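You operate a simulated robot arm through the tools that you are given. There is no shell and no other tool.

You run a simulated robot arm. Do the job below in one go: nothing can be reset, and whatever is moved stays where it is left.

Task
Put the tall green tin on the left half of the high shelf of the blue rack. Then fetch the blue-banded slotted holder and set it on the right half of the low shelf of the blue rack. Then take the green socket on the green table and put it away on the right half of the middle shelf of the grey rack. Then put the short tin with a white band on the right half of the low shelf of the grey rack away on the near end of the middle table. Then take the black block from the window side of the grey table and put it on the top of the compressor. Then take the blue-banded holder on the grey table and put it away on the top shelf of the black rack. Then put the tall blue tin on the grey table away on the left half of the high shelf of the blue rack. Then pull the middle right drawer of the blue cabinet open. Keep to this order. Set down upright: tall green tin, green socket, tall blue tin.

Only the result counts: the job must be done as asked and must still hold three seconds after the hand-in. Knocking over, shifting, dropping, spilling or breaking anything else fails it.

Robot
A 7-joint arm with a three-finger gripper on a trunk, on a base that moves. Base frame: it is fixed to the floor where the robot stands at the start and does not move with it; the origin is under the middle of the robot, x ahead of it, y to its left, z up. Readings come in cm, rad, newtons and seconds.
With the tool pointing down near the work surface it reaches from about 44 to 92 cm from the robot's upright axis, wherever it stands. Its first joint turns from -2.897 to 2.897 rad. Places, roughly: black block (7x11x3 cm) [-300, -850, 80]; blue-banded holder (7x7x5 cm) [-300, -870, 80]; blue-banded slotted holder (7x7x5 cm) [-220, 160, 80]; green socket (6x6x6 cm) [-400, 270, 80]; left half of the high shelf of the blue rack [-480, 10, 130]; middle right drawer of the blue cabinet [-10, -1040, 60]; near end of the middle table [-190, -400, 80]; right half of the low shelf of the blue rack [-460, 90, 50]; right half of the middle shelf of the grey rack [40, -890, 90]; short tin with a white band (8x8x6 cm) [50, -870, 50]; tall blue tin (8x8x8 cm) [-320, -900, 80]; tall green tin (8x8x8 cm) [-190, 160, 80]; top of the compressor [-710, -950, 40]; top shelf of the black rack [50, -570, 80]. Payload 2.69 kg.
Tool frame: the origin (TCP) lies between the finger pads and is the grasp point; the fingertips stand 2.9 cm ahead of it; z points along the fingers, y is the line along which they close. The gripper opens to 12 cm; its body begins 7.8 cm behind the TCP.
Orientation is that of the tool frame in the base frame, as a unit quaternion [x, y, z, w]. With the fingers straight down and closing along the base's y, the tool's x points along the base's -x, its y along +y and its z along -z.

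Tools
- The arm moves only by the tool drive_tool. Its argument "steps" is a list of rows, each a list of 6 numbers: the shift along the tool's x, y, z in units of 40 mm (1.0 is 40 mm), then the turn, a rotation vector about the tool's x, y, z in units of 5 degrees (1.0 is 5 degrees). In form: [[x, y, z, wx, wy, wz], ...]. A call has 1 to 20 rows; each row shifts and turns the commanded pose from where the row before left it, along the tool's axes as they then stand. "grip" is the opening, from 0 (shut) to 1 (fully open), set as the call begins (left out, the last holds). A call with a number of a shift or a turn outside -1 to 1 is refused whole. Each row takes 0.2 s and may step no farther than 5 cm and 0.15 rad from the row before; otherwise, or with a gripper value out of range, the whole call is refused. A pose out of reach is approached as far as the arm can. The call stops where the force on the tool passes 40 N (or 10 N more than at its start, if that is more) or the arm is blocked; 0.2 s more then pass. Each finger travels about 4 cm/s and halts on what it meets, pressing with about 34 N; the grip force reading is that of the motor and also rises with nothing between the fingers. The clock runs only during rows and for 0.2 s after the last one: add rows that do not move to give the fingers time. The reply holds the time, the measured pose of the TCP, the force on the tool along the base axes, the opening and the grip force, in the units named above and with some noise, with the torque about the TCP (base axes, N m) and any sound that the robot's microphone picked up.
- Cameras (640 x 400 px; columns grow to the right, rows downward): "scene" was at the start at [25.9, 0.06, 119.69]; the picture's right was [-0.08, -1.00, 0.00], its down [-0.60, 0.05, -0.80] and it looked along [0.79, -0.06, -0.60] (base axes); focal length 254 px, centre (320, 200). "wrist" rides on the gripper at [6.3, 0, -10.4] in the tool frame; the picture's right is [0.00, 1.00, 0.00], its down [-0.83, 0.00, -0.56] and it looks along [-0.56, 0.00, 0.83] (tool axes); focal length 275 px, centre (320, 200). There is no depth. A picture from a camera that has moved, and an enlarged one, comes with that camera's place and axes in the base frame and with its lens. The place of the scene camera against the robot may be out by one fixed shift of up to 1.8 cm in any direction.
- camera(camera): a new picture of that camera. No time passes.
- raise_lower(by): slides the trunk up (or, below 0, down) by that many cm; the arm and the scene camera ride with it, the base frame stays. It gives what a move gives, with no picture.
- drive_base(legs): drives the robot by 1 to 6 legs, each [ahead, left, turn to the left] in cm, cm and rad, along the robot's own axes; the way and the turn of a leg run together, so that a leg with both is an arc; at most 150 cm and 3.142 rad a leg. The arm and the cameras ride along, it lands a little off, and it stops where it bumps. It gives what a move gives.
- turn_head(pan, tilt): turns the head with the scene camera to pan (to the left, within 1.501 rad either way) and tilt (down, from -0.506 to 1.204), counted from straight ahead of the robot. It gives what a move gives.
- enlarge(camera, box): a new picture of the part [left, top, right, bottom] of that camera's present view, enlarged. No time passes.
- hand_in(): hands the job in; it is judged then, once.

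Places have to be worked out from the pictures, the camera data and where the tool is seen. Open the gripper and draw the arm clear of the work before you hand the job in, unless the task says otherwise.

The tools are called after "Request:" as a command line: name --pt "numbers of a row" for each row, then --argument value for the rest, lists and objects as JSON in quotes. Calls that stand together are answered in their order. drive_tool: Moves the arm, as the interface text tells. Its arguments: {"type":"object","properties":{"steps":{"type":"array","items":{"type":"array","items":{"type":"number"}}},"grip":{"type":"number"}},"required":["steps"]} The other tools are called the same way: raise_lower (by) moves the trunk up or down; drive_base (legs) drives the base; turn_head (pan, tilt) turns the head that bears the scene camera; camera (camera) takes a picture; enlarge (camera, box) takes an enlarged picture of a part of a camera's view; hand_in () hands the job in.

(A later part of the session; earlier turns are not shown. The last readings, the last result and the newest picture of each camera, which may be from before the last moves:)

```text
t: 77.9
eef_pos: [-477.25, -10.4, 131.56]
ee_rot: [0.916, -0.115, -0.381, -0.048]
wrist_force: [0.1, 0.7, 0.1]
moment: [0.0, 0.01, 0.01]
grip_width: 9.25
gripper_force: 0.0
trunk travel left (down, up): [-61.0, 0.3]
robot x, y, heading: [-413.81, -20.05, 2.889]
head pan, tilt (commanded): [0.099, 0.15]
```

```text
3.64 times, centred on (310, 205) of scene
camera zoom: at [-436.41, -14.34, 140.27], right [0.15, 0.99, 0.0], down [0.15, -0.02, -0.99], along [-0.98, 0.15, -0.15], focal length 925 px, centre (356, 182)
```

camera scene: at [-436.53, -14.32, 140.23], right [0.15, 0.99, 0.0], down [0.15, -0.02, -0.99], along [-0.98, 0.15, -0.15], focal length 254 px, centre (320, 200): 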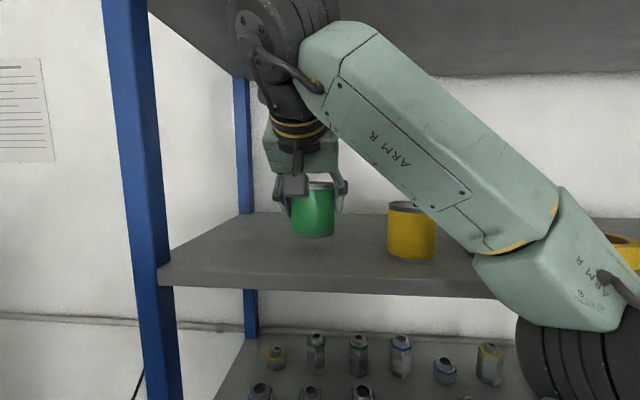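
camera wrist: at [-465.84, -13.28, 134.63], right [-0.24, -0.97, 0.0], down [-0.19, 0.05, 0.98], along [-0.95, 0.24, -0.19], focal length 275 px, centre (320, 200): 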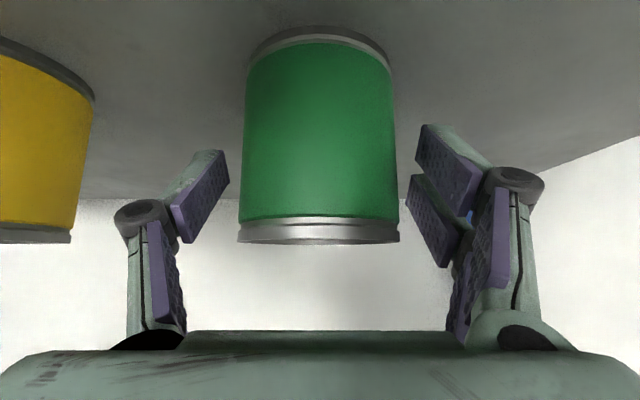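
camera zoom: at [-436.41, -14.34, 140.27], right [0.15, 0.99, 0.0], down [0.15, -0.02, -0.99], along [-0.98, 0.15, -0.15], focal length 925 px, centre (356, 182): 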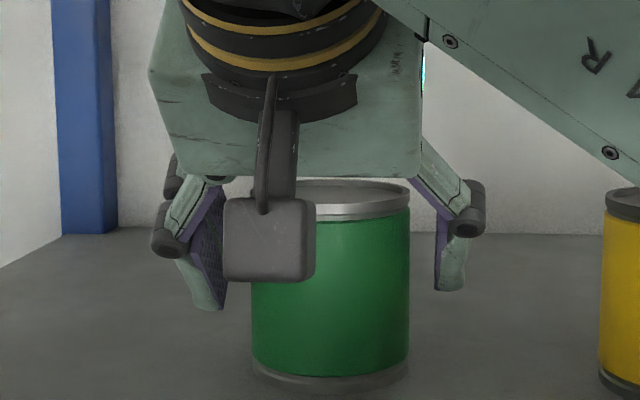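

The tin stands free. I pull the hand straight back 20 cm with the arm, then look at the tin.

Request:
drive_tool --pt "0.4 0 -0.4 0 0 0" --pt "0.707 0 -0.707 0 0 0" --pt "0.707 0 -0.707 0 0 0" --pt "0.707 0 -0.707 0 0 0" --pt "0.707 0 -0.707 0 0 0" --pt "0 0 0 0 0 0" --grip 0.77

Request:
camera --camera "wrist"

Request:
camera --camera "scene"

```text
t: 79.3
eef_pos: [-459.86, -12.97, 129.61]
ee_rot: [0.916, -0.114, -0.382, -0.046]
wrist_force: [0.2, 0.1, 0.8]
moment: [-0.01, 0.01, 0.01]
grip_width: 9.24
gripper_force: 0.1
out of reach, approached as far as the arm can: row 3, 4, 5
trunk travel left (down, up): [-61.0, 0.3]
robot x, y, heading: [-413.77, -20.49, 2.891]
head pan, tilt (commanded): [0.099, 0.15]
```

```text
taken
camera wrist: at [-448.41, -15.84, 132.64], right [-0.24, -0.97, 0.0], down [-0.19, 0.05, 0.98], along [-0.95, 0.24, -0.19], focal length 275 px, centre (320, 200)
```

wrist: 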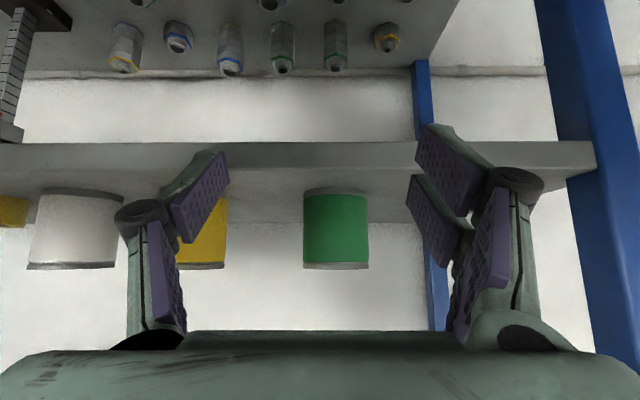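

```text
taken
camera scene: at [-436.43, -14.34, 140.26], right [0.15, 0.99, 0.0], down [0.15, -0.02, -0.99], along [-0.98, 0.15, -0.15], focal length 254 px, centre (320, 200)
```

scene: 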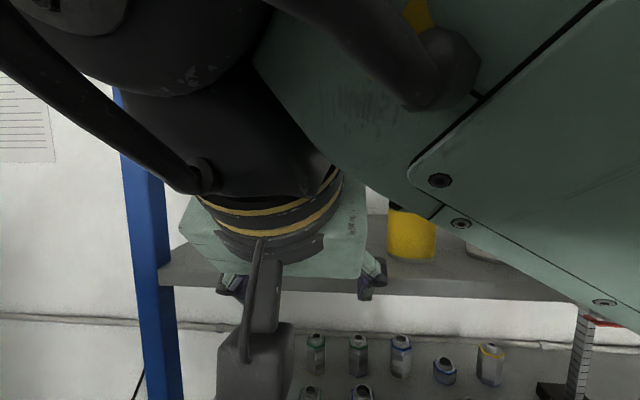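

The green tin stands upright on the shelf. I back the base away from the rack before re-extending the arm.

Request:
drive_base --legs '[[-45, 0, 0]]'

Request:
drive_tool --pt "-0.707 0 0.707 0 0 0" --pt "-0.707 0 0.707 0 0 0" --pt "-0.707 0 0.707 0 0 0" --pt "-0.707 0 0.707 0 0 0" --pt "0 0 0 0 0 0" --grip 1

Request:
turn_head --pan 0.3 --tilt 0.2

Request:
camera --camera "scene"

```text
t: 82.0
eef_pos: [-416.19, -24.12, 129.66]
ee_rot: [0.916, -0.114, -0.382, -0.045]
wrist_force: [0.4, 0.5, 1.2]
moment: [-0.01, 0.05, -0.02]
grip_width: 9.24
gripper_force: 0.1
trunk travel left (down, up): [-61.0, 0.3]
robot x, y, heading: [-370.18, -31.66, 2.894]
head pan, tilt (commanded): [0.099, 0.15]
```

```text
t: 83.2
eef_pos: [-431.75, -20.24, 129.81]
ee_rot: [0.916, -0.115, -0.382, -0.046]
wrist_force: [-1.2, -0.6, 0.1]
moment: [-0.01, 0.0, 0.0]
grip_width: 11.99
gripper_force: 0.0
trunk travel left (down, up): [-61.0, 0.3]
robot x, y, heading: [-369.89, -31.21, 2.894]
head pan, tilt (commanded): [0.099, 0.15]
```

```text
t: 84.0
eef_pos: [-431.62, -20.29, 129.69]
ee_rot: [0.916, -0.114, -0.382, -0.046]
wrist_force: [-0.1, 0.3, 0.0]
moment: [0.0, 0.04, -0.01]
grip_width: 12.02
gripper_force: 0.0
trunk travel left (down, up): [-61.0, 0.3]
robot x, y, heading: [-370.26, -31.7, 2.894]
head pan, tilt (commanded): [0.3, 0.201]
```

```text
taken
camera scene: at [-393.02, -27.42, 139.8], right [-0.05, 1.0, 0.0], down [0.2, 0.01, -0.98], along [-0.98, -0.05, -0.2], focal length 254 px, centre (320, 200)
```

scene: 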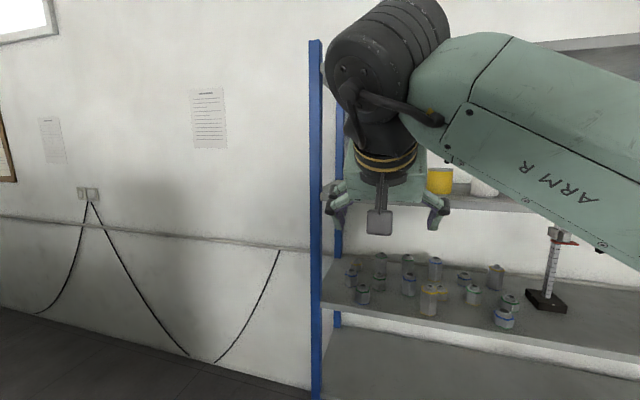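

I drive back to the black table for the slotted holder, turning to face it, and bring the trunk down by 16 cm.

Request:
drive_base --legs '[[-54.7, -65.1, 0], [-54.7, -65.1, 0], [0, 0, -1.58]]'

Request:
raise_lower --by -16

Request:
turn_head --pan 0.0 --tilt 0.6

Request:
camera --camera "scene"

Request:
camera --camera "wrist"

```text
t: 98.5
eef_pos: [-219.86, 128.64, 129.72]
ee_rot: [-0.565, 0.73, 0.236, 0.302]
wrist_force: [0.0, -0.6, 0.0]
moment: [0.03, -0.01, 0.03]
grip_width: 11.96
gripper_force: 0.0
trunk travel left (down, up): [-61.0, 0.3]
robot x, y, heading: [-231.17, 67.24, 1.314]
head pan, tilt (commanded): [0.3, 0.201]
```

```text
t: 100.3
eef_pos: [-219.82, 128.69, 113.68]
ee_rot: [-0.564, 0.731, 0.237, 0.302]
wrist_force: [0.7, 0.5, 0.3]
moment: [0.0, 0.02, -0.02]
grip_width: 12.02
gripper_force: 0.0
trunk travel left (down, up): [-45.0, 16.3]
robot x, y, heading: [-231.62, 66.97, 1.315]
head pan, tilt (commanded): [0.3, 0.201]
```

```text
t: 101.2
eef_pos: [-219.93, 128.76, 113.76]
ee_rot: [-0.564, 0.731, 0.237, 0.302]
wrist_force: [1.1, -0.1, 0.2]
moment: [0.01, 0.03, 0.0]
grip_width: 12.03
gripper_force: 0.1
trunk travel left (down, up): [-45.0, 16.3]
robot x, y, heading: [-231.23, 67.18, 1.313]
head pan, tilt (commanded): [0.0, 0.6]
```

```text
taken
camera scene: at [-223.6, 91.6, 120.12], right [0.97, -0.25, 0.0], down [-0.14, -0.55, -0.83], along [0.21, 0.8, -0.56], focal length 254 px, centre (320, 200)
```

scene: 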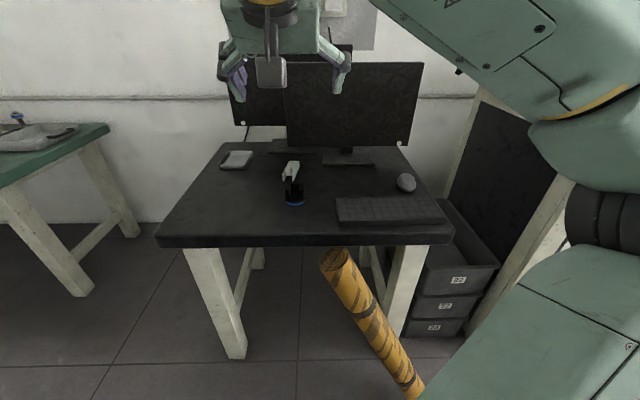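

```text
taken
camera wrist: at [-222.86, 117.12, 116.74], right [-0.97, 0.25, 0.0], down [0.05, 0.18, 0.98], along [0.24, 0.95, -0.19], focal length 275 px, centre (320, 200)
```

wrist: 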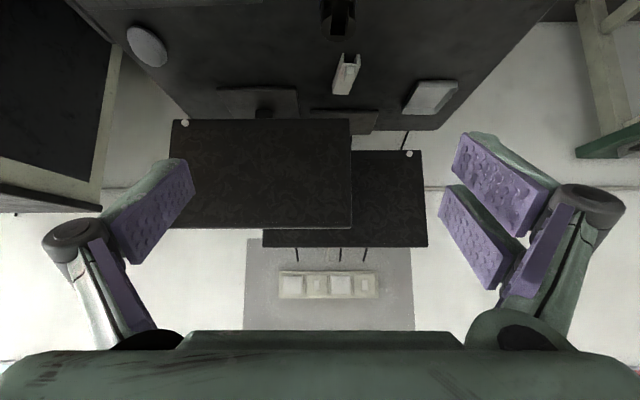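

The holder is at about [-215,155]. I enlarge it to see its shape and orientation.

Request:
enlarge --camera "scene" --box '[250, 140, 350, 220]'

Request:
enlarge --camera "wrist" --box '[270, 0, 410, 100]'

```text
5.00 times, centred on (300, 180) of scene
camera zoom: at [-223.6, 91.6, 120.12], right [0.97, -0.25, 0.0], down [-0.14, -0.55, -0.83], along [0.21, 0.8, -0.56], focal length 1272 px, centre (420, 300)
```

zoom: 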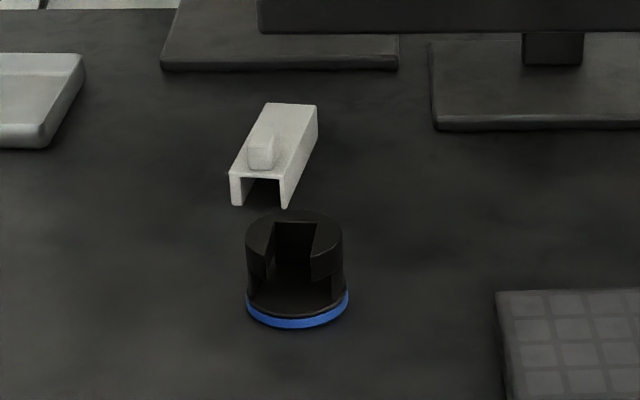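

```text
4.00 times, centred on (340, 50) of wrist
camera zoom: at [-222.86, 117.12, 116.74], right [-0.97, 0.25, 0.0], down [0.05, 0.18, 0.98], along [0.24, 0.95, -0.19], focal length 1101 px, centre (240, 800)
```

zoom: 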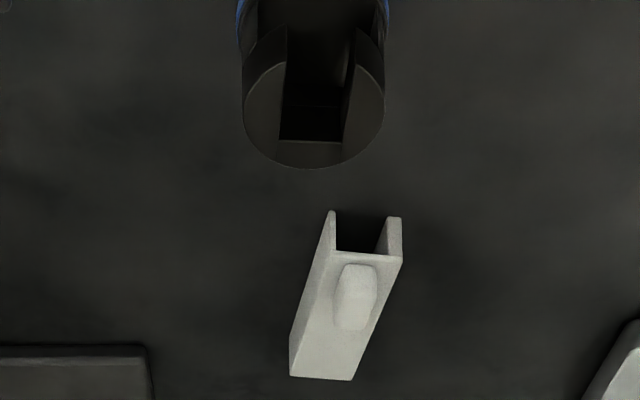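

It is a black U-shaped cup with a blue foot ring, about 6 cm wide, its slot facing me, so gripping it left-right is fine. I move to a pre-grasp 14 cm back along the tool axis.

Request:
drive_tool --pt "0.1714 0.0696 0.964 0 0 0" --pt "0.1714 0.0696 0.964 0 0 0" --pt "0.1714 0.0696 0.964 0 0 0" --pt "0.1714 0.0696 0.964 0 0 0" --pt "0.1714 0.0696 0.964 0 0 0" --pt "0.1714 0.0696 0.964 0 0 0" --pt "0.1714 0.0696 0.964 0 0 0" --pt "0 0 0 0 0 0" --grip 1

Request:
camera --camera "wrist"

Request:
camera --camera "scene"

```text
t: 103.0
eef_pos: [-217.88, 144.5, 91.16]
ee_rot: [-0.565, 0.73, 0.237, 0.302]
wrist_force: [-0.6, 0.5, 0.0]
moment: [0.03, 0.01, 0.02]
grip_width: 11.98
gripper_force: 0.0
trunk travel left (down, up): [-45.0, 16.3]
robot x, y, heading: [-231.66, 67.31, 1.317]
head pan, tilt (commanded): [0.0, 0.6]
```

```text
taken
camera wrist: at [-220.92, 132.94, 94.17], right [-0.97, 0.25, 0.0], down [0.05, 0.18, 0.98], along [0.24, 0.95, -0.19], focal length 275 px, centre (320, 200)
```

wrist: 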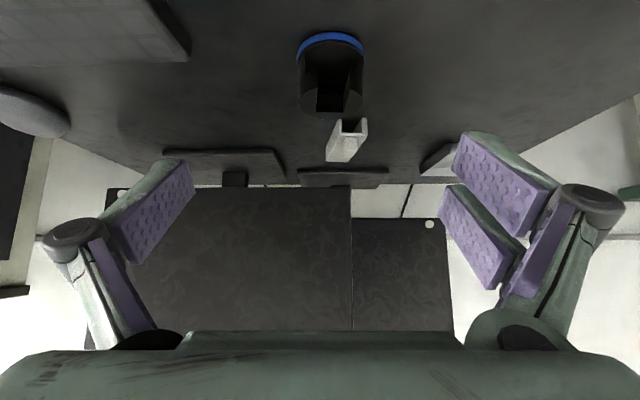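

```text
taken
camera scene: at [-223.6, 91.61, 120.12], right [0.97, -0.25, 0.0], down [-0.14, -0.55, -0.82], along [0.21, 0.8, -0.57], focal length 254 px, centre (320, 200)
```

scene: 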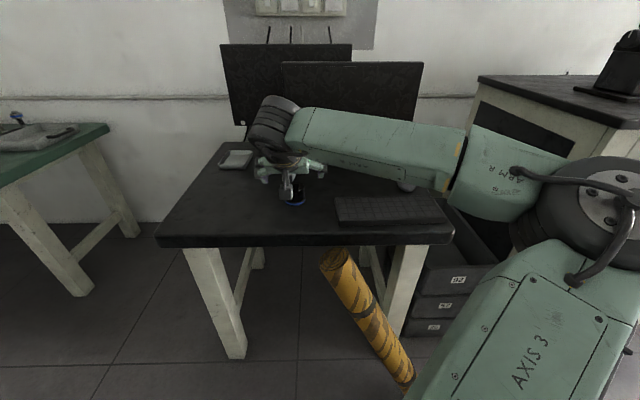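

The wrist view puts the holder's centre at about [-216.1,154.7], top near z 81. I advance to it, fingers around its side walls.

Request:
drive_tool --pt "0.03 0.057 0.85 0 0 0" --pt "0.03 0.057 0.85 0 0 0" --pt "0.03 0.057 0.85 0 0 0" --pt "0.03 0.057 0.85 0 0 0" --pt "0 0 0 0 0 0" --grip 1

Request:
camera --camera "wrist"

```text
t: 104.2
eef_pos: [-216.5, 153.69, 81.42]
ee_rot: [-0.566, 0.73, 0.237, 0.302]
wrist_force: [0.0, 1.1, 0.5]
moment: [-0.01, 0.0, -0.01]
grip_width: 12.0
gripper_force: 0.1
trunk travel left (down, up): [-45.0, 16.3]
robot x, y, heading: [-230.78, 67.5, 1.314]
head pan, tilt (commanded): [0.0, 0.6]
```

```text
taken
camera wrist: at [-219.53, 142.2, 84.4], right [-0.97, 0.25, 0.0], down [0.05, 0.18, 0.98], along [0.24, 0.95, -0.19], focal length 275 px, centre (320, 200)
```

wrist: 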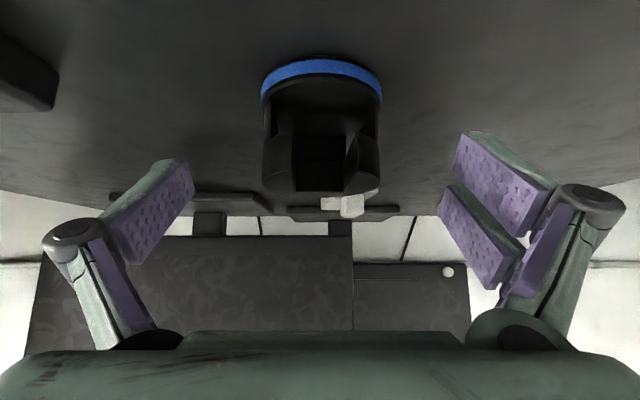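

The cup is centred sideways; its axis is right at the tool centre. I step back 1 cm so the cup sits nearer the fingertips, then close.

Request:
drive_tool --pt "0.19 0 -0.16 0 0 0" --pt "0 0 0 0 0 0" --grip 1

Request:
drive_tool --pt "0 0 0 0 0 0" --pt "0 0 0 0 0 0" --pt "0 0 0 0 0 0" --pt "0 0 0 0 0 0" --pt "0 0 0 0 0 0" --pt "0 0 0 0 0 0" --pt "0 0 0 0 0 0" --pt "0 0 0 0 0 0" --pt "0 0 0 0 0 0" --grip 0

Request:
camera --camera "wrist"

```text
t: 104.8
eef_pos: [-216.63, 152.79, 81.41]
ee_rot: [-0.565, 0.73, 0.237, 0.303]
wrist_force: [-0.2, 0.4, 0.0]
moment: [-0.01, 0.01, 0.0]
grip_width: 11.99
gripper_force: 0.0
trunk travel left (down, up): [-45.0, 16.3]
robot x, y, heading: [-231.55, 67.18, 1.313]
head pan, tilt (commanded): [0.0, 0.6]
```

```text
t: 106.8
eef_pos: [-216.95, 152.81, 81.34]
ee_rot: [-0.565, 0.73, 0.237, 0.302]
wrist_force: [-2.2, -0.1, 1.2]
moment: [0.11, 0.21, 0.14]
grip_width: 5.64
gripper_force: 34.0
trunk travel left (down, up): [-45.0, 16.3]
robot x, y, heading: [-230.92, 67.16, 1.316]
head pan, tilt (commanded): [0.0, 0.6]
```

```text
taken
camera wrist: at [-219.8, 141.21, 84.33], right [-0.97, 0.25, 0.0], down [0.05, 0.18, 0.98], along [0.24, 0.95, -0.19], focal length 275 px, centre (320, 200)
```

wrist: 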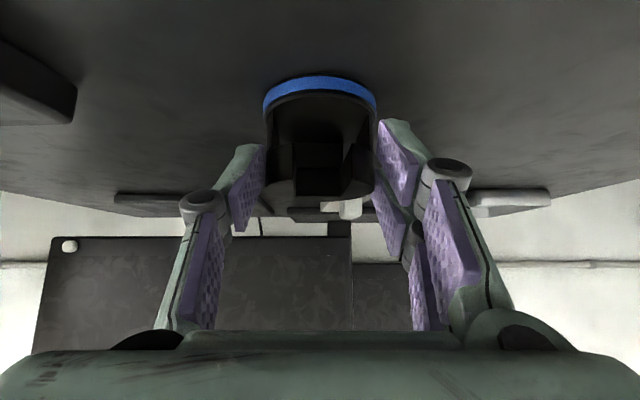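

Held at 5.64 cm. I lift 18 cm straight up and draw back 16 cm.

Request:
drive_tool --pt "-0.35 0 -0.35 0 0 0" --pt "-0.707 0 -0.707 0 0 0" --pt "-0.707 0 -0.707 0 0 0" --pt "-0.707 0 -0.707 0 0 0" --pt "-0.707 0 -0.707 0 0 0" --pt "0.707 0 -0.707 0 0 0" --pt "0.707 0 -0.707 0 0 0" --pt "0.707 0 -0.707 0 0 0" --pt "0.707 0 -0.707 0 0 0" --pt "0 0 0 0 0 0" --grip 0

Request:
camera --camera "wrist"

```text
t: 109.0
eef_pos: [-220.7, 137.01, 99.14]
ee_rot: [-0.565, 0.73, 0.238, 0.303]
wrist_force: [-0.5, 0.1, -7.3]
moment: [-0.24, 0.11, 0.01]
grip_width: 5.64
gripper_force: 33.6
trunk travel left (down, up): [-45.0, 16.3]
robot x, y, heading: [-230.98, 67.44, 1.317]
head pan, tilt (commanded): [0.0, 0.6]
```

```text
taken
camera wrist: at [-223.75, 125.5, 102.09], right [-0.97, 0.25, 0.0], down [0.05, 0.19, 0.98], along [0.24, 0.95, -0.19], focal length 275 px, centre (320, 200)
```

wrist: 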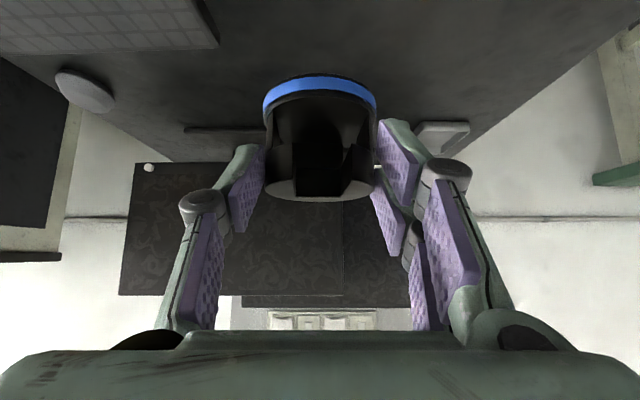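

The holder hangs firmly (about 0.7 kg). I back off, turn to the rack (heading 2.894) and drive to a spot about 110 cm in front of the right half, then lower the trunk by 38 cm.

Request:
drive_base --legs '[[-15, 0, 0], [0, 0, 1.58], [106, 25, 0]]'

Request:
raise_lower --by -36

Request:
turn_head --pan 0.0 --tilt 0.4

Request:
camera --camera "scene"

Request:
camera --camera "wrist"

```text
t: 119.5
eef_pos: [-413.39, 64.72, 99.05]
ee_rot: [0.916, -0.115, -0.382, -0.046]
wrist_force: [0.5, -0.1, -7.6]
moment: [-0.1, -0.2, -0.04]
grip_width: 5.6
gripper_force: 33.7
trunk travel left (down, up): [-45.0, 16.3]
robot x, y, heading: [-343.5, 53.83, 2.893]
head pan, tilt (commanded): [0.0, 0.6]
```

```text
t: 123.0
eef_pos: [-413.29, 64.75, 63.06]
ee_rot: [0.916, -0.115, -0.382, -0.046]
wrist_force: [1.0, 0.9, -8.5]
moment: [-0.07, -0.22, 0.03]
grip_width: 5.61
gripper_force: 33.9
trunk travel left (down, up): [-9.0, 52.3]
robot x, y, heading: [-343.34, 54.31, 2.889]
head pan, tilt (commanded): [0.0, 0.6]
```

```text
t: 123.7
eef_pos: [-413.38, 64.66, 63.05]
ee_rot: [0.916, -0.115, -0.382, -0.046]
wrist_force: [0.5, 0.5, -7.4]
moment: [-0.06, -0.21, -0.01]
grip_width: 5.63
gripper_force: 34.4
trunk travel left (down, up): [-9.0, 52.3]
robot x, y, heading: [-343.36, 54.33, 2.894]
head pan, tilt (commanded): [0.0, 0.4]
```

```text
taken
camera scene: at [-365.9, 61.24, 85.92], right [0.25, 0.97, 0.0], down [0.38, -0.1, -0.92], along [-0.89, 0.23, -0.39], focal length 254 px, centre (320, 200)
```

scene: 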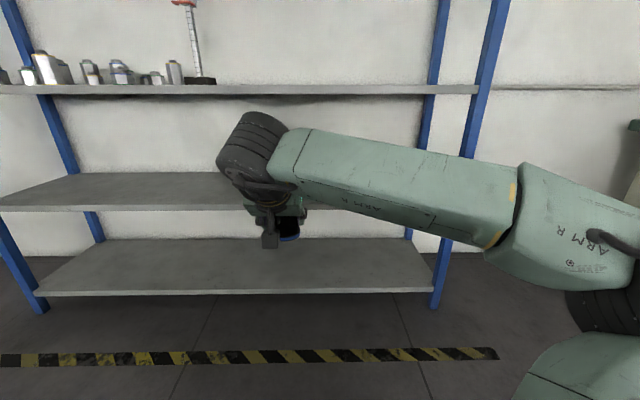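

```text
taken
camera wrist: at [-401.97, 61.76, 66.08], right [-0.24, -0.97, 0.0], down [-0.19, 0.05, 0.98], along [-0.95, 0.24, -0.19], focal length 275 px, centre (320, 200)
```

wrist: 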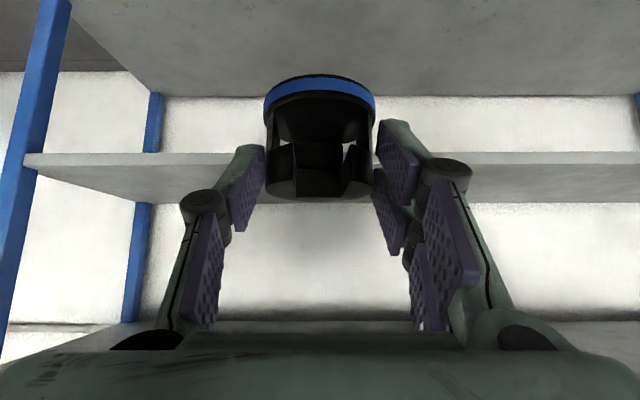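

The low shelf is empty; its front edge is about 34 cm ahead of the tool and I am in the right half. I lower the trunk 4 cm, shift right 6 cm and drive 30 cm ahead, then check.

Request:
raise_lower --by -4

Request:
drive_base --legs '[[30, -6, 0]]'

Request:
camera --camera "wrist"

Request:
camera --camera "scene"

```text
t: 124.7
eef_pos: [-413.14, 64.65, 62.41]
ee_rot: [0.916, -0.112, -0.383, -0.046]
wrist_force: [-0.5, 0.4, -8.0]
moment: [-0.07, -0.26, -0.04]
grip_width: 5.65
gripper_force: 33.6
trunk travel left (down, up): [-7.9, 53.4]
robot x, y, heading: [-343.7, 54.56, 2.89]
head pan, tilt (commanded): [0.0, 0.4]
stopped: the arm was blocked; the commanded pose is now the measured one
```

```text
t: 126.8
eef_pos: [-440.53, 77.8, 62.64]
ee_rot: [0.915, -0.114, -0.384, -0.048]
wrist_force: [-0.4, -0.2, -7.6]
moment: [-0.08, -0.22, 0.0]
grip_width: 5.63
gripper_force: 33.7
trunk travel left (down, up): [-7.9, 53.4]
robot x, y, heading: [-370.63, 68.02, 2.894]
head pan, tilt (commanded): [0.0, 0.4]
```

```text
taken
camera wrist: at [-429.26, 74.79, 65.46], right [-0.24, -0.97, 0.0], down [-0.18, 0.04, 0.98], along [-0.95, 0.23, -0.19], focal length 275 px, centre (320, 200)
```

wrist: 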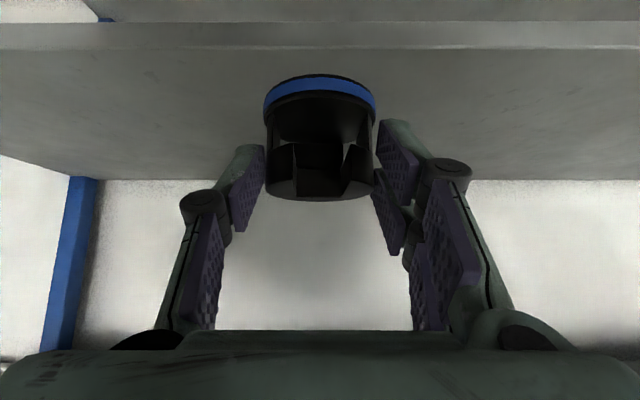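

```text
taken
camera scene: at [-393.11, 74.34, 85.13], right [0.25, 0.97, 0.0], down [0.37, -0.1, -0.92], along [-0.89, 0.23, -0.39], focal length 254 px, centre (320, 200)
```

scene: 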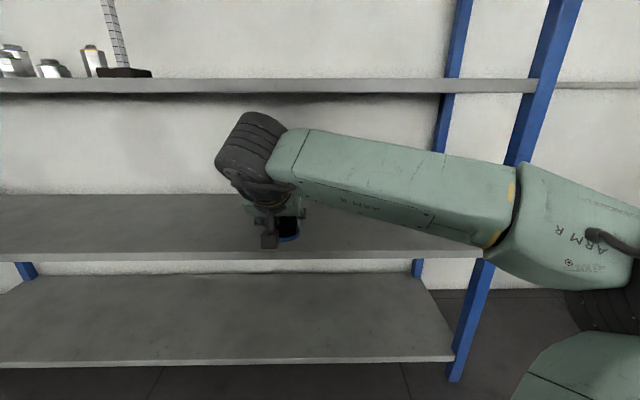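

The trunk stopped because some arm link met the robot's own body, so I will lower with the arm instead. By the shelf spacing (38.5 cm) the low shelf top is near z 49.5. I raise the trunk a touch and lower the tool 6 cm with the arm while still outside.

Request:
raise_lower --by 1

Request:
drive_tool --pt "0.35 0 0.35 0 0 0" --pt "0.35 0 0.35 0 0 0" --pt "0.35 0 0.35 0 0 0" --pt "0 0 0 0 0 0" --grip 0

Request:
camera --camera "wrist"

Request:
camera --camera "scene"

```text
t: 127.4
eef_pos: [-440.79, 77.83, 62.76]
ee_rot: [0.917, -0.112, -0.381, -0.046]
wrist_force: [0.2, 0.3, -8.4]
moment: [-0.09, -0.19, 0.02]
grip_width: 5.65
gripper_force: 33.7
trunk travel left (down, up): [-8.9, 52.4]
robot x, y, heading: [-371.14, 67.62, 2.888]
head pan, tilt (commanded): [0.0, 0.4]
```

```text
t: 128.4
eef_pos: [-440.79, 77.92, 57.04]
ee_rot: [0.917, -0.112, -0.381, -0.045]
wrist_force: [-0.9, 0.8, -8.0]
moment: [-0.02, -0.22, 0.0]
grip_width: 5.61
gripper_force: 34.2
trunk travel left (down, up): [-8.9, 52.4]
robot x, y, heading: [-371.06, 67.8, 2.884]
head pan, tilt (commanded): [0.0, 0.4]
```

```text
taken
camera wrist: at [-429.43, 74.9, 60.04], right [-0.24, -0.97, 0.0], down [-0.19, 0.04, 0.98], along [-0.95, 0.23, -0.19], focal length 275 px, centre (320, 200)
```

wrist: 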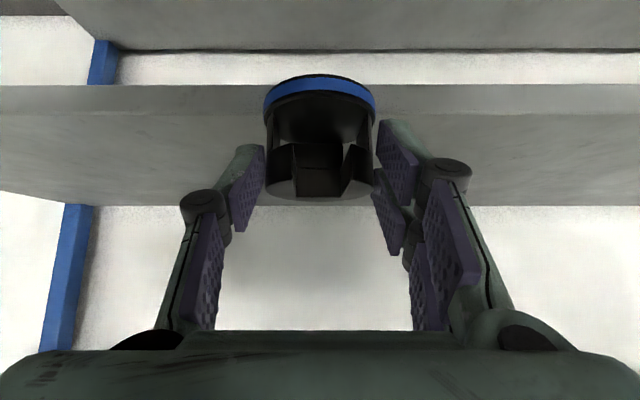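

```text
taken
camera scene: at [-393.36, 74.46, 85.84], right [0.25, 0.97, 0.0], down [0.38, -0.1, -0.92], along [-0.89, 0.23, -0.39], focal length 254 px, centre (320, 200)
```

scene: 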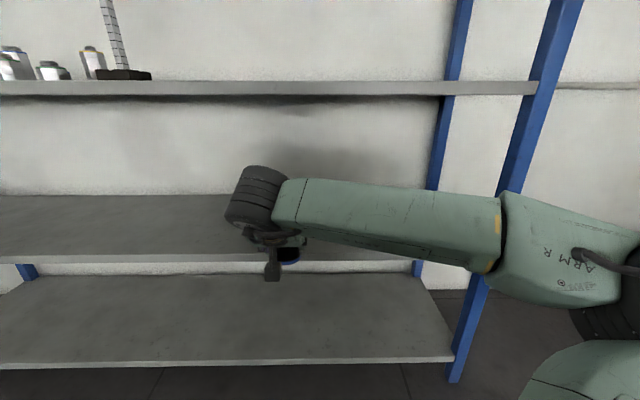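

The shelf top works out at z≈50.2 with its edge 6.6 cm ahead of the tool. I raise 0.8 cm for margin and drive 15 cm in.

Request:
drive_tool --pt "-0.141 0 -0.141 0 0 0" --pt "0 0 0 0 0 0" --grip 0

Request:
drive_base --legs '[[15.5, 0, 0]]'

Request:
camera --camera "wrist"

Request:
camera --camera "scene"

```text
t: 129.0
eef_pos: [-440.86, 77.85, 57.89]
ee_rot: [0.916, -0.112, -0.382, -0.046]
wrist_force: [-0.2, -0.7, -8.1]
moment: [-0.03, -0.22, -0.01]
grip_width: 5.63
gripper_force: 33.9
trunk travel left (down, up): [-8.9, 52.4]
robot x, y, heading: [-371.45, 67.51, 2.891]
head pan, tilt (commanded): [0.0, 0.4]
```

```text
t: 130.4
eef_pos: [-455.75, 81.6, 57.84]
ee_rot: [0.916, -0.113, -0.381, -0.046]
wrist_force: [0.5, 0.4, -7.8]
moment: [-0.04, -0.21, 0.01]
grip_width: 5.6
gripper_force: 33.6
trunk travel left (down, up): [-8.9, 52.4]
robot x, y, heading: [-386.25, 71.52, 2.888]
head pan, tilt (commanded): [0.0, 0.4]
```

```text
taken
camera wrist: at [-444.48, 78.75, 60.87], right [-0.24, -0.97, 0.0], down [-0.19, 0.04, 0.98], along [-0.95, 0.23, -0.19], focal length 275 px, centre (320, 200)
```

wrist: 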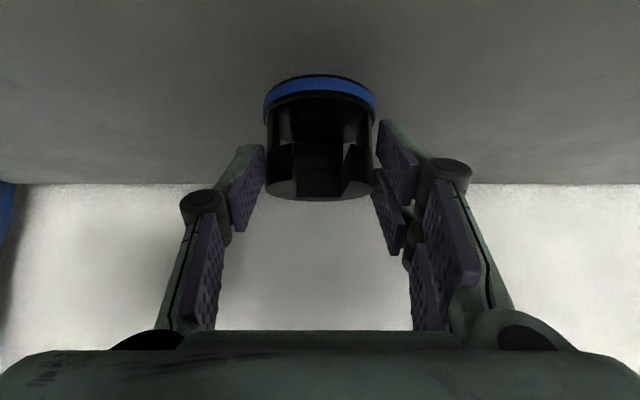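

```text
taken
camera scene: at [-408.41, 78.32, 85.84], right [0.25, 0.97, 0.0], down [0.38, -0.1, -0.92], along [-0.89, 0.23, -0.39], focal length 254 px, centre (320, 200)
```

scene: 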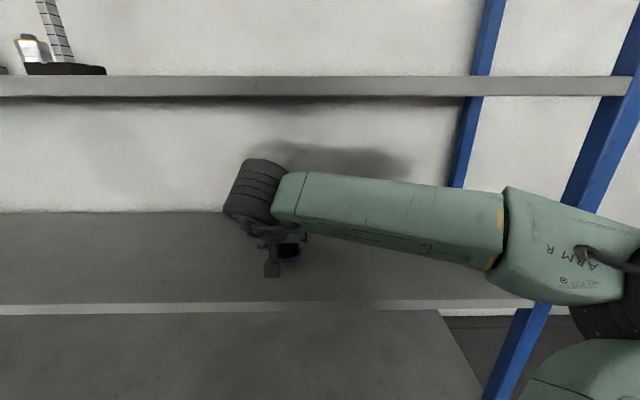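

The cup hangs about 9 cm inside the edge. I lower 1.6 cm, then in small steps until contact.

Request:
drive_tool --pt "0.141 0 0.141 0 0 0" --pt "0.141 0 0.141 0 0 0" --pt "0 0 0 0 0 0" --grip 0

Request:
drive_tool --pt "0.035 0 0.035 0 0 0" --pt "0.035 0 0.035 0 0 0" --pt "0 0 0 0 0 0" --grip 0

```text
t: 131.2
eef_pos: [-455.72, 81.66, 56.23]
ee_rot: [0.917, -0.112, -0.38, -0.045]
wrist_force: [0.0, -0.6, -7.8]
moment: [-0.09, -0.24, 0.0]
grip_width: 5.63
gripper_force: 34.0
trunk travel left (down, up): [-8.9, 52.4]
robot x, y, heading: [-385.94, 71.34, 2.889]
head pan, tilt (commanded): [0.0, 0.4]
```

```text
t: 132.0
eef_pos: [-455.99, 81.47, 55.95]
ee_rot: [0.917, -0.112, -0.381, -0.046]
wrist_force: [0.2, -0.3, -7.6]
moment: [-0.07, -0.23, 0.0]
grip_width: 5.6
gripper_force: 33.8
trunk travel left (down, up): [-8.9, 52.4]
robot x, y, heading: [-385.66, 71.53, 2.891]
head pan, tilt (commanded): [0.0, 0.4]
```

Request:
drive_tool --pt "0.035 0 0.035 0 0 0" --pt "0.035 0 0.035 0 0 0" --pt "0 0 0 0 0 0" --grip 0

Request:
enlarge --camera "scene" --box '[230, 220, 350, 310]'

```text
t: 132.8
eef_pos: [-455.91, 81.74, 55.54]
ee_rot: [0.916, -0.113, -0.381, -0.046]
wrist_force: [-0.8, 0.5, -7.4]
moment: [-0.06, -0.2, -0.01]
grip_width: 5.62
gripper_force: 34.3
trunk travel left (down, up): [-8.9, 52.4]
robot x, y, heading: [-385.79, 71.6, 2.889]
head pan, tilt (commanded): [0.0, 0.4]
```

```text
4.44 times, centred on (290, 265) of scene
camera zoom: at [-408.42, 78.32, 85.84], right [0.25, 0.97, 0.0], down [0.38, -0.1, -0.92], along [-0.89, 0.23, -0.39], focal length 1131 px, centre (453, -89)
```

zoom: 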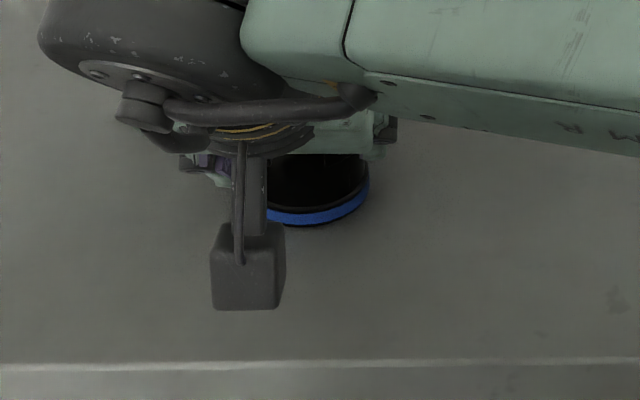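

Still no contact at z 55.5; I continue down in 2 mm steps.

Request:
drive_tool --pt "0.035 0 0.035 0 0 0" --pt "0.035 0 0.035 0 0 0" --pt "0 0 0 0 0 0" --grip 0

Request:
drive_tool --pt "0.035 0 0.035 0 0 0" --pt "0.035 0 0.035 0 0 0" --pt "0 0 0 0 0 0" --grip 0

```text
t: 133.6
eef_pos: [-455.92, 81.71, 55.37]
ee_rot: [0.915, -0.113, -0.384, -0.046]
wrist_force: [3.3, -0.4, 10.8]
moment: [-0.36, -0.24, 0.04]
grip_width: 5.68
gripper_force: 34.3
trunk travel left (down, up): [-8.9, 52.4]
robot x, y, heading: [-385.65, 71.33, 2.892]
head pan, tilt (commanded): [0.0, 0.4]
```

```text
t: 134.4
eef_pos: [-455.96, 81.72, 54.94]
ee_rot: [0.915, -0.112, -0.384, -0.046]
wrist_force: [-5.1, 1.6, 20.2]
moment: [0.05, 0.66, -0.19]
grip_width: 5.66
gripper_force: 34.0
trunk travel left (down, up): [-8.9, 52.4]
robot x, y, heading: [-386.01, 71.68, 2.89]
head pan, tilt (commanded): [0.0, 0.4]
```

Contact: the cup stands on the shelf. I ease up 2 mm and open.

Request:
drive_tool --pt "-0.03 0 -0.03 0 0 0" --pt "0 0 0 0 0 0" --grip 0

Request:
drive_tool --pt "0 0 0 0 0 0" --pt "0 0 0 0 0 0" --pt "0 0 0 0 0 0" --pt "0 0 0 0 0 0" --pt "0 0 0 0 0 0" --pt "0 0 0 0 0 0" --grip 0.85

Request:
camera --camera "wrist"

```text
t: 135.0
eef_pos: [-455.84, 81.67, 54.9]
ee_rot: [0.916, -0.112, -0.382, -0.045]
wrist_force: [-6.9, -0.3, 10.9]
moment: [0.12, 1.02, 0.05]
grip_width: 5.62
gripper_force: 34.0
trunk travel left (down, up): [-8.9, 52.4]
robot x, y, heading: [-385.71, 71.6, 2.891]
head pan, tilt (commanded): [0.0, 0.4]
```

```text
t: 136.4
eef_pos: [-455.96, 81.71, 54.91]
ee_rot: [0.916, -0.112, -0.381, -0.045]
wrist_force: [-1.2, 0.5, 0.3]
moment: [0.03, -0.02, 0.0]
grip_width: 10.2
gripper_force: 0.0
trunk travel left (down, up): [-8.9, 52.4]
robot x, y, heading: [-385.65, 71.33, 2.892]
head pan, tilt (commanded): [0.0, 0.4]
```

```text
taken
camera wrist: at [-444.51, 78.77, 57.92], right [-0.24, -0.97, 0.0], down [-0.19, 0.04, 0.98], along [-0.95, 0.23, -0.19], focal length 275 px, centre (320, 200)
```

wrist: 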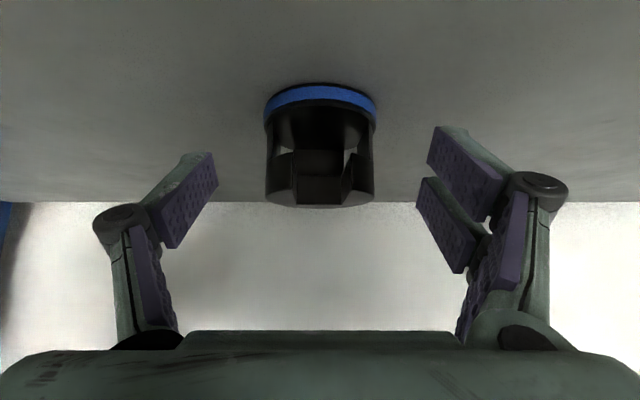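

The cup stands on the low shelf. I back out of the rack, raise the trunk and look toward the green table.

Request:
drive_base --legs '[[-45, 0, 0]]'

Request:
raise_lower --by 36

Request:
camera --camera "scene"

Request:
turn_head --pan -1.2 --tilt 0.4

Request:
camera --camera "scene"

```text
t: 139.1
eef_pos: [-412.46, 70.53, 55.0]
ee_rot: [0.916, -0.114, -0.382, -0.047]
wrist_force: [-0.4, -0.1, 0.1]
moment: [-0.01, 0.06, -0.01]
grip_width: 10.22
gripper_force: 0.0
trunk travel left (down, up): [-8.9, 52.4]
robot x, y, heading: [-342.69, 60.34, 2.89]
head pan, tilt (commanded): [0.0, 0.4]
```

```text
t: 142.6
eef_pos: [-412.49, 70.6, 90.95]
ee_rot: [0.916, -0.114, -0.382, -0.046]
wrist_force: [-0.8, -0.5, -0.6]
moment: [0.0, -0.04, 0.02]
grip_width: 10.18
gripper_force: 0.0
trunk travel left (down, up): [-44.9, 16.4]
robot x, y, heading: [-342.43, 60.36, 2.89]
head pan, tilt (commanded): [0.0, 0.4]
```

```text
taken
camera scene: at [-364.91, 67.15, 121.85], right [0.25, 0.97, 0.0], down [0.38, -0.1, -0.92], along [-0.89, 0.23, -0.39], focal length 254 px, centre (320, 200)
```

scene: 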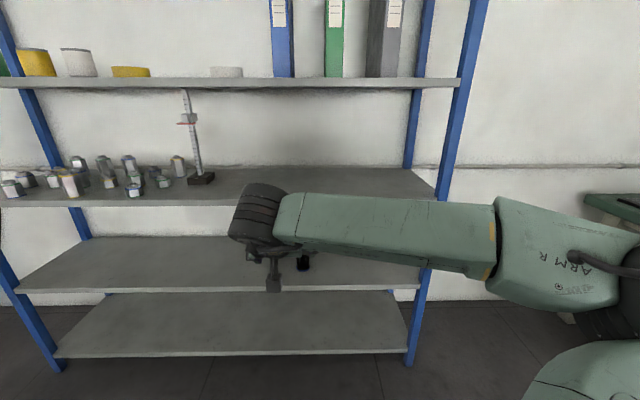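

```text
t: 144.0
eef_pos: [-412.32, 70.49, 90.89]
ee_rot: [0.916, -0.113, -0.382, -0.046]
wrist_force: [0.5, -0.1, 0.8]
moment: [0.02, -0.04, -0.01]
grip_width: 10.19
gripper_force: 0.0
trunk travel left (down, up): [-44.9, 16.4]
robot x, y, heading: [-342.82, 60.19, 2.889]
head pan, tilt (commanded): [-1.201, 0.4]
```

```text
taken
camera scene: at [-357.03, 74.04, 121.86], right [0.99, 0.12, 0.0], down [0.05, -0.39, -0.92], along [-0.11, 0.91, -0.39], focal length 254 px, centre (320, 200)
```

scene: 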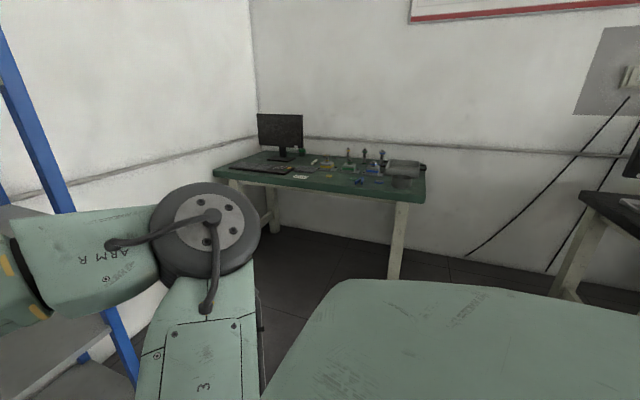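

The cup stands in the right half of the low shelf. Now I enlarge the view of the green table.

Request:
enlarge --camera "scene" --box '[200, 100, 440, 250]'

Request:
enlarge --camera "scene" --box '[300, 135, 430, 205]'

```text
2.67 times, centred on (320, 175) of scene
camera zoom: at [-357.03, 74.04, 121.86], right [0.99, 0.12, 0.0], down [0.05, -0.39, -0.92], along [-0.11, 0.91, -0.39], focal length 678 px, centre (320, 267)
```

zoom: 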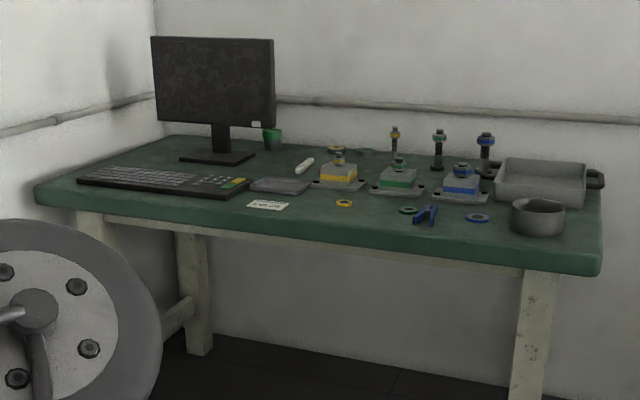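

```text
4.92 times, centred on (365, 170) of scene
camera zoom: at [-357.03, 74.04, 121.86], right [0.99, 0.12, 0.0], down [0.05, -0.39, -0.92], along [-0.11, 0.91, -0.39], focal length 1253 px, centre (98, 348)
```

zoom: 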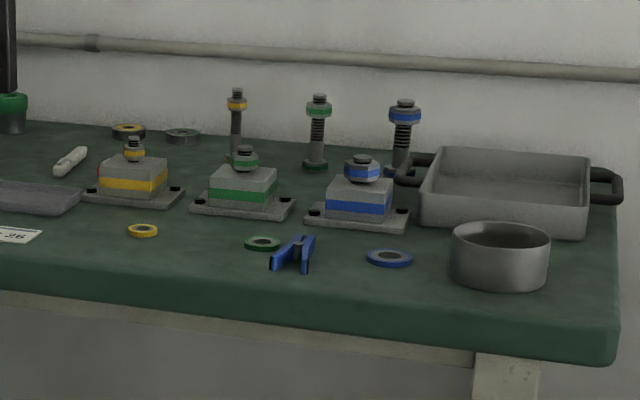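

The green cup behind the monitor, near [-395,265], must be the green socket; it is deep on the table, so I need to know my base size. In this free space I tilt the tool backward to look at my own base with the wrist camera.

Request:
drive_tool --pt "0 0 0 0 1 0" --pt "0 0 0 0 1 0" --pt "0 0 0 0 1 0" --pt "0 0 0 0 1 0" --pt "0 0 0 0 1 0" --pt "0 0 0 0 1 0" --pt "0 0 0 0 1 0" --pt "0 0 0 0 1 0" --pt "0 0 0 0 1 0" --pt "0 0 0 0 1 0" --pt "0 0 0 0 1 0" --pt "0 0 0 0 1 0" --pt "0 0 0 0 1 0" --pt "0 0 0 0 1 0" --pt "0 0 0 0 1 0" --pt "0 0 0 0 1 0" --pt "0 0 0 0 1 0" --grip 1

Request:
camera --camera "wrist"

```text
t: 147.6
eef_pos: [-408.99, 69.58, 86.48]
ee_rot: [0.935, -0.116, 0.333, 0.044]
wrist_force: [-0.4, -0.6, 0.1]
moment: [0.01, 0.01, 0.01]
grip_width: 11.99
gripper_force: 0.1
out of reach, approached as far as the arm can: row 15, 16, 17
trunk travel left (down, up): [-44.9, 16.4]
robot x, y, heading: [-342.85, 60.24, 2.888]
head pan, tilt (commanded): [-1.201, 0.4]
```

```text
taken
camera wrist: at [-410.78, 69.94, 98.75], right [-0.24, -0.97, 0.01], down [-0.97, 0.24, -0.1], along [0.09, -0.03, -1.0], focal length 275 px, centre (320, 200)
```

wrist: 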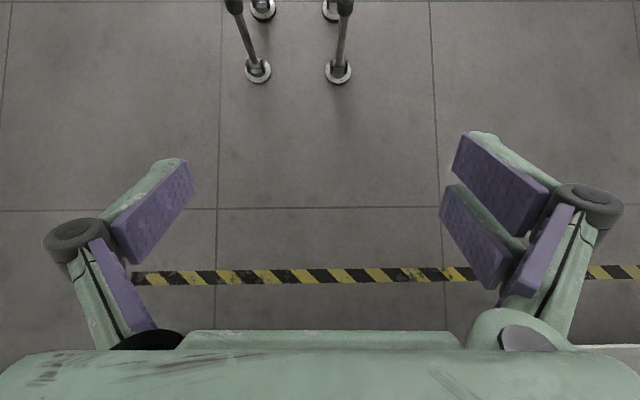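

The base stands on small feet only about 10 cm ahead and ±15 cm aside of the axis, so it can get close to things. I restore the 45° tool pitch and move to a spot in front of the green table for a better look.

Request:
drive_tool --pt "0 0 0 0 -1 0" --pt "0 0 0 0 -1 0" --pt "0 0 0 0 -1 0" --pt "0 0 0 0 -1 0" --pt "0 0 0 0 -1 0" --pt "0 0 0 0 -1 0" --pt "0 0 0 0 -1 0" --pt "0 0 0 0 -1 0" --pt "0 0 0 0 -1 0" --pt "0 0 0 0 -1 0" --pt "0 0 0 0 -1 0" --pt "0 0 0 0 -1 0" --pt "0 0 0 0 -1 0" --pt "0 0 0 0 -1 0" --pt "0 0 0 0 -1 0" --pt "0 0 0 0 -1 0" --pt "0 0 0 0 -1 0" --grip 1

Request:
drive_tool --pt "0.35 0 -0.9 0 0 0" --pt "-0.2 0 -0.9 0 0 0" --pt "-0.7 0 -0.7 0 0 0" --pt "-0.7 0 -0.7 0 0 0" --pt "-0.7 0 -0.7 0 0 0" --grip 1

```text
t: 151.2
eef_pos: [-408.88, 69.49, 86.58]
ee_rot: [0.916, -0.113, -0.382, -0.046]
wrist_force: [0.8, -0.7, 0.8]
moment: [0.02, -0.02, 0.0]
grip_width: 11.99
gripper_force: 0.1
trunk travel left (down, up): [-44.9, 16.4]
robot x, y, heading: [-342.59, 60.37, 2.89]
head pan, tilt (commanded): [-1.201, 0.4]
```

```text
t: 152.4
eef_pos: [-403.58, 68.29, 103.14]
ee_rot: [0.916, -0.113, -0.381, -0.046]
wrist_force: [-0.4, 0.6, -0.4]
moment: [-0.03, 0.04, -0.01]
grip_width: 12.0
gripper_force: 0.0
trunk travel left (down, up): [-44.9, 16.4]
robot x, y, heading: [-342.71, 59.85, 2.889]
head pan, tilt (commanded): [-1.201, 0.4]
```

I turn to heading 1.7, raise the trunk 12 cm and drive to about [-375,135].

Request:
raise_lower --by 12

Request:
drive_base --legs '[[0, 0, -1.19], [78, 22, 0]]'

Request:
turn_head --pan 0.1 --tilt 0.55

Request:
camera --camera "scene"

Request:
camera --camera "wrist"

```text
t: 153.9
eef_pos: [-403.68, 68.17, 115.0]
ee_rot: [0.916, -0.114, -0.381, -0.046]
wrist_force: [-0.2, 0.6, -0.1]
moment: [-0.01, -0.04, -0.03]
grip_width: 12.0
gripper_force: 0.1
trunk travel left (down, up): [-56.9, 4.4]
robot x, y, heading: [-342.63, 60.48, 2.892]
head pan, tilt (commanded): [-1.201, 0.4]
```

```text
t: 161.3
eef_pos: [-388.42, 195.13, 115.08]
ee_rot: [0.693, -0.611, -0.288, -0.253]
wrist_force: [0.4, -0.1, 0.2]
moment: [0.0, 0.0, -0.01]
grip_width: 11.99
gripper_force: 0.1
trunk travel left (down, up): [-56.9, 4.4]
robot x, y, heading: [-373.65, 135.16, 1.693]
head pan, tilt (commanded): [-1.201, 0.4]
```

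```text
t: 162.8
eef_pos: [-388.43, 195.15, 115.01]
ee_rot: [0.693, -0.61, -0.289, -0.253]
wrist_force: [-0.9, 0.8, -0.6]
moment: [-0.01, -0.01, 0.03]
grip_width: 11.99
gripper_force: 0.0
trunk travel left (down, up): [-56.9, 4.4]
robot x, y, heading: [-373.62, 134.94, 1.693]
head pan, tilt (commanded): [0.099, 0.55]
```

```text
taken
camera scene: at [-375.76, 160.26, 132.48], right [0.98, 0.22, 0.0], down [0.11, -0.51, -0.85], along [-0.18, 0.83, -0.52], focal length 254 px, centre (320, 200)
```

scene: 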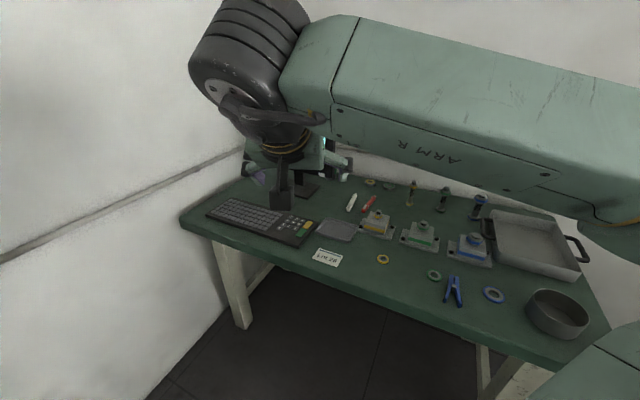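

```text
taken
camera wrist: at [-386.97, 183.31, 118.07], right [-0.99, -0.13, 0.0], down [-0.03, 0.19, 0.98], along [-0.13, 0.97, -0.19], focal length 275 px, centre (320, 200)
```

wrist: 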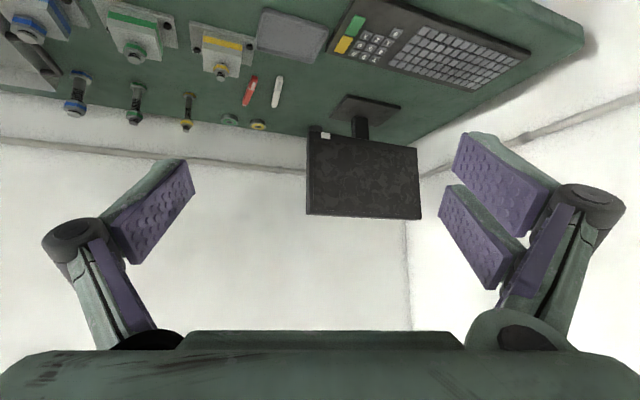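

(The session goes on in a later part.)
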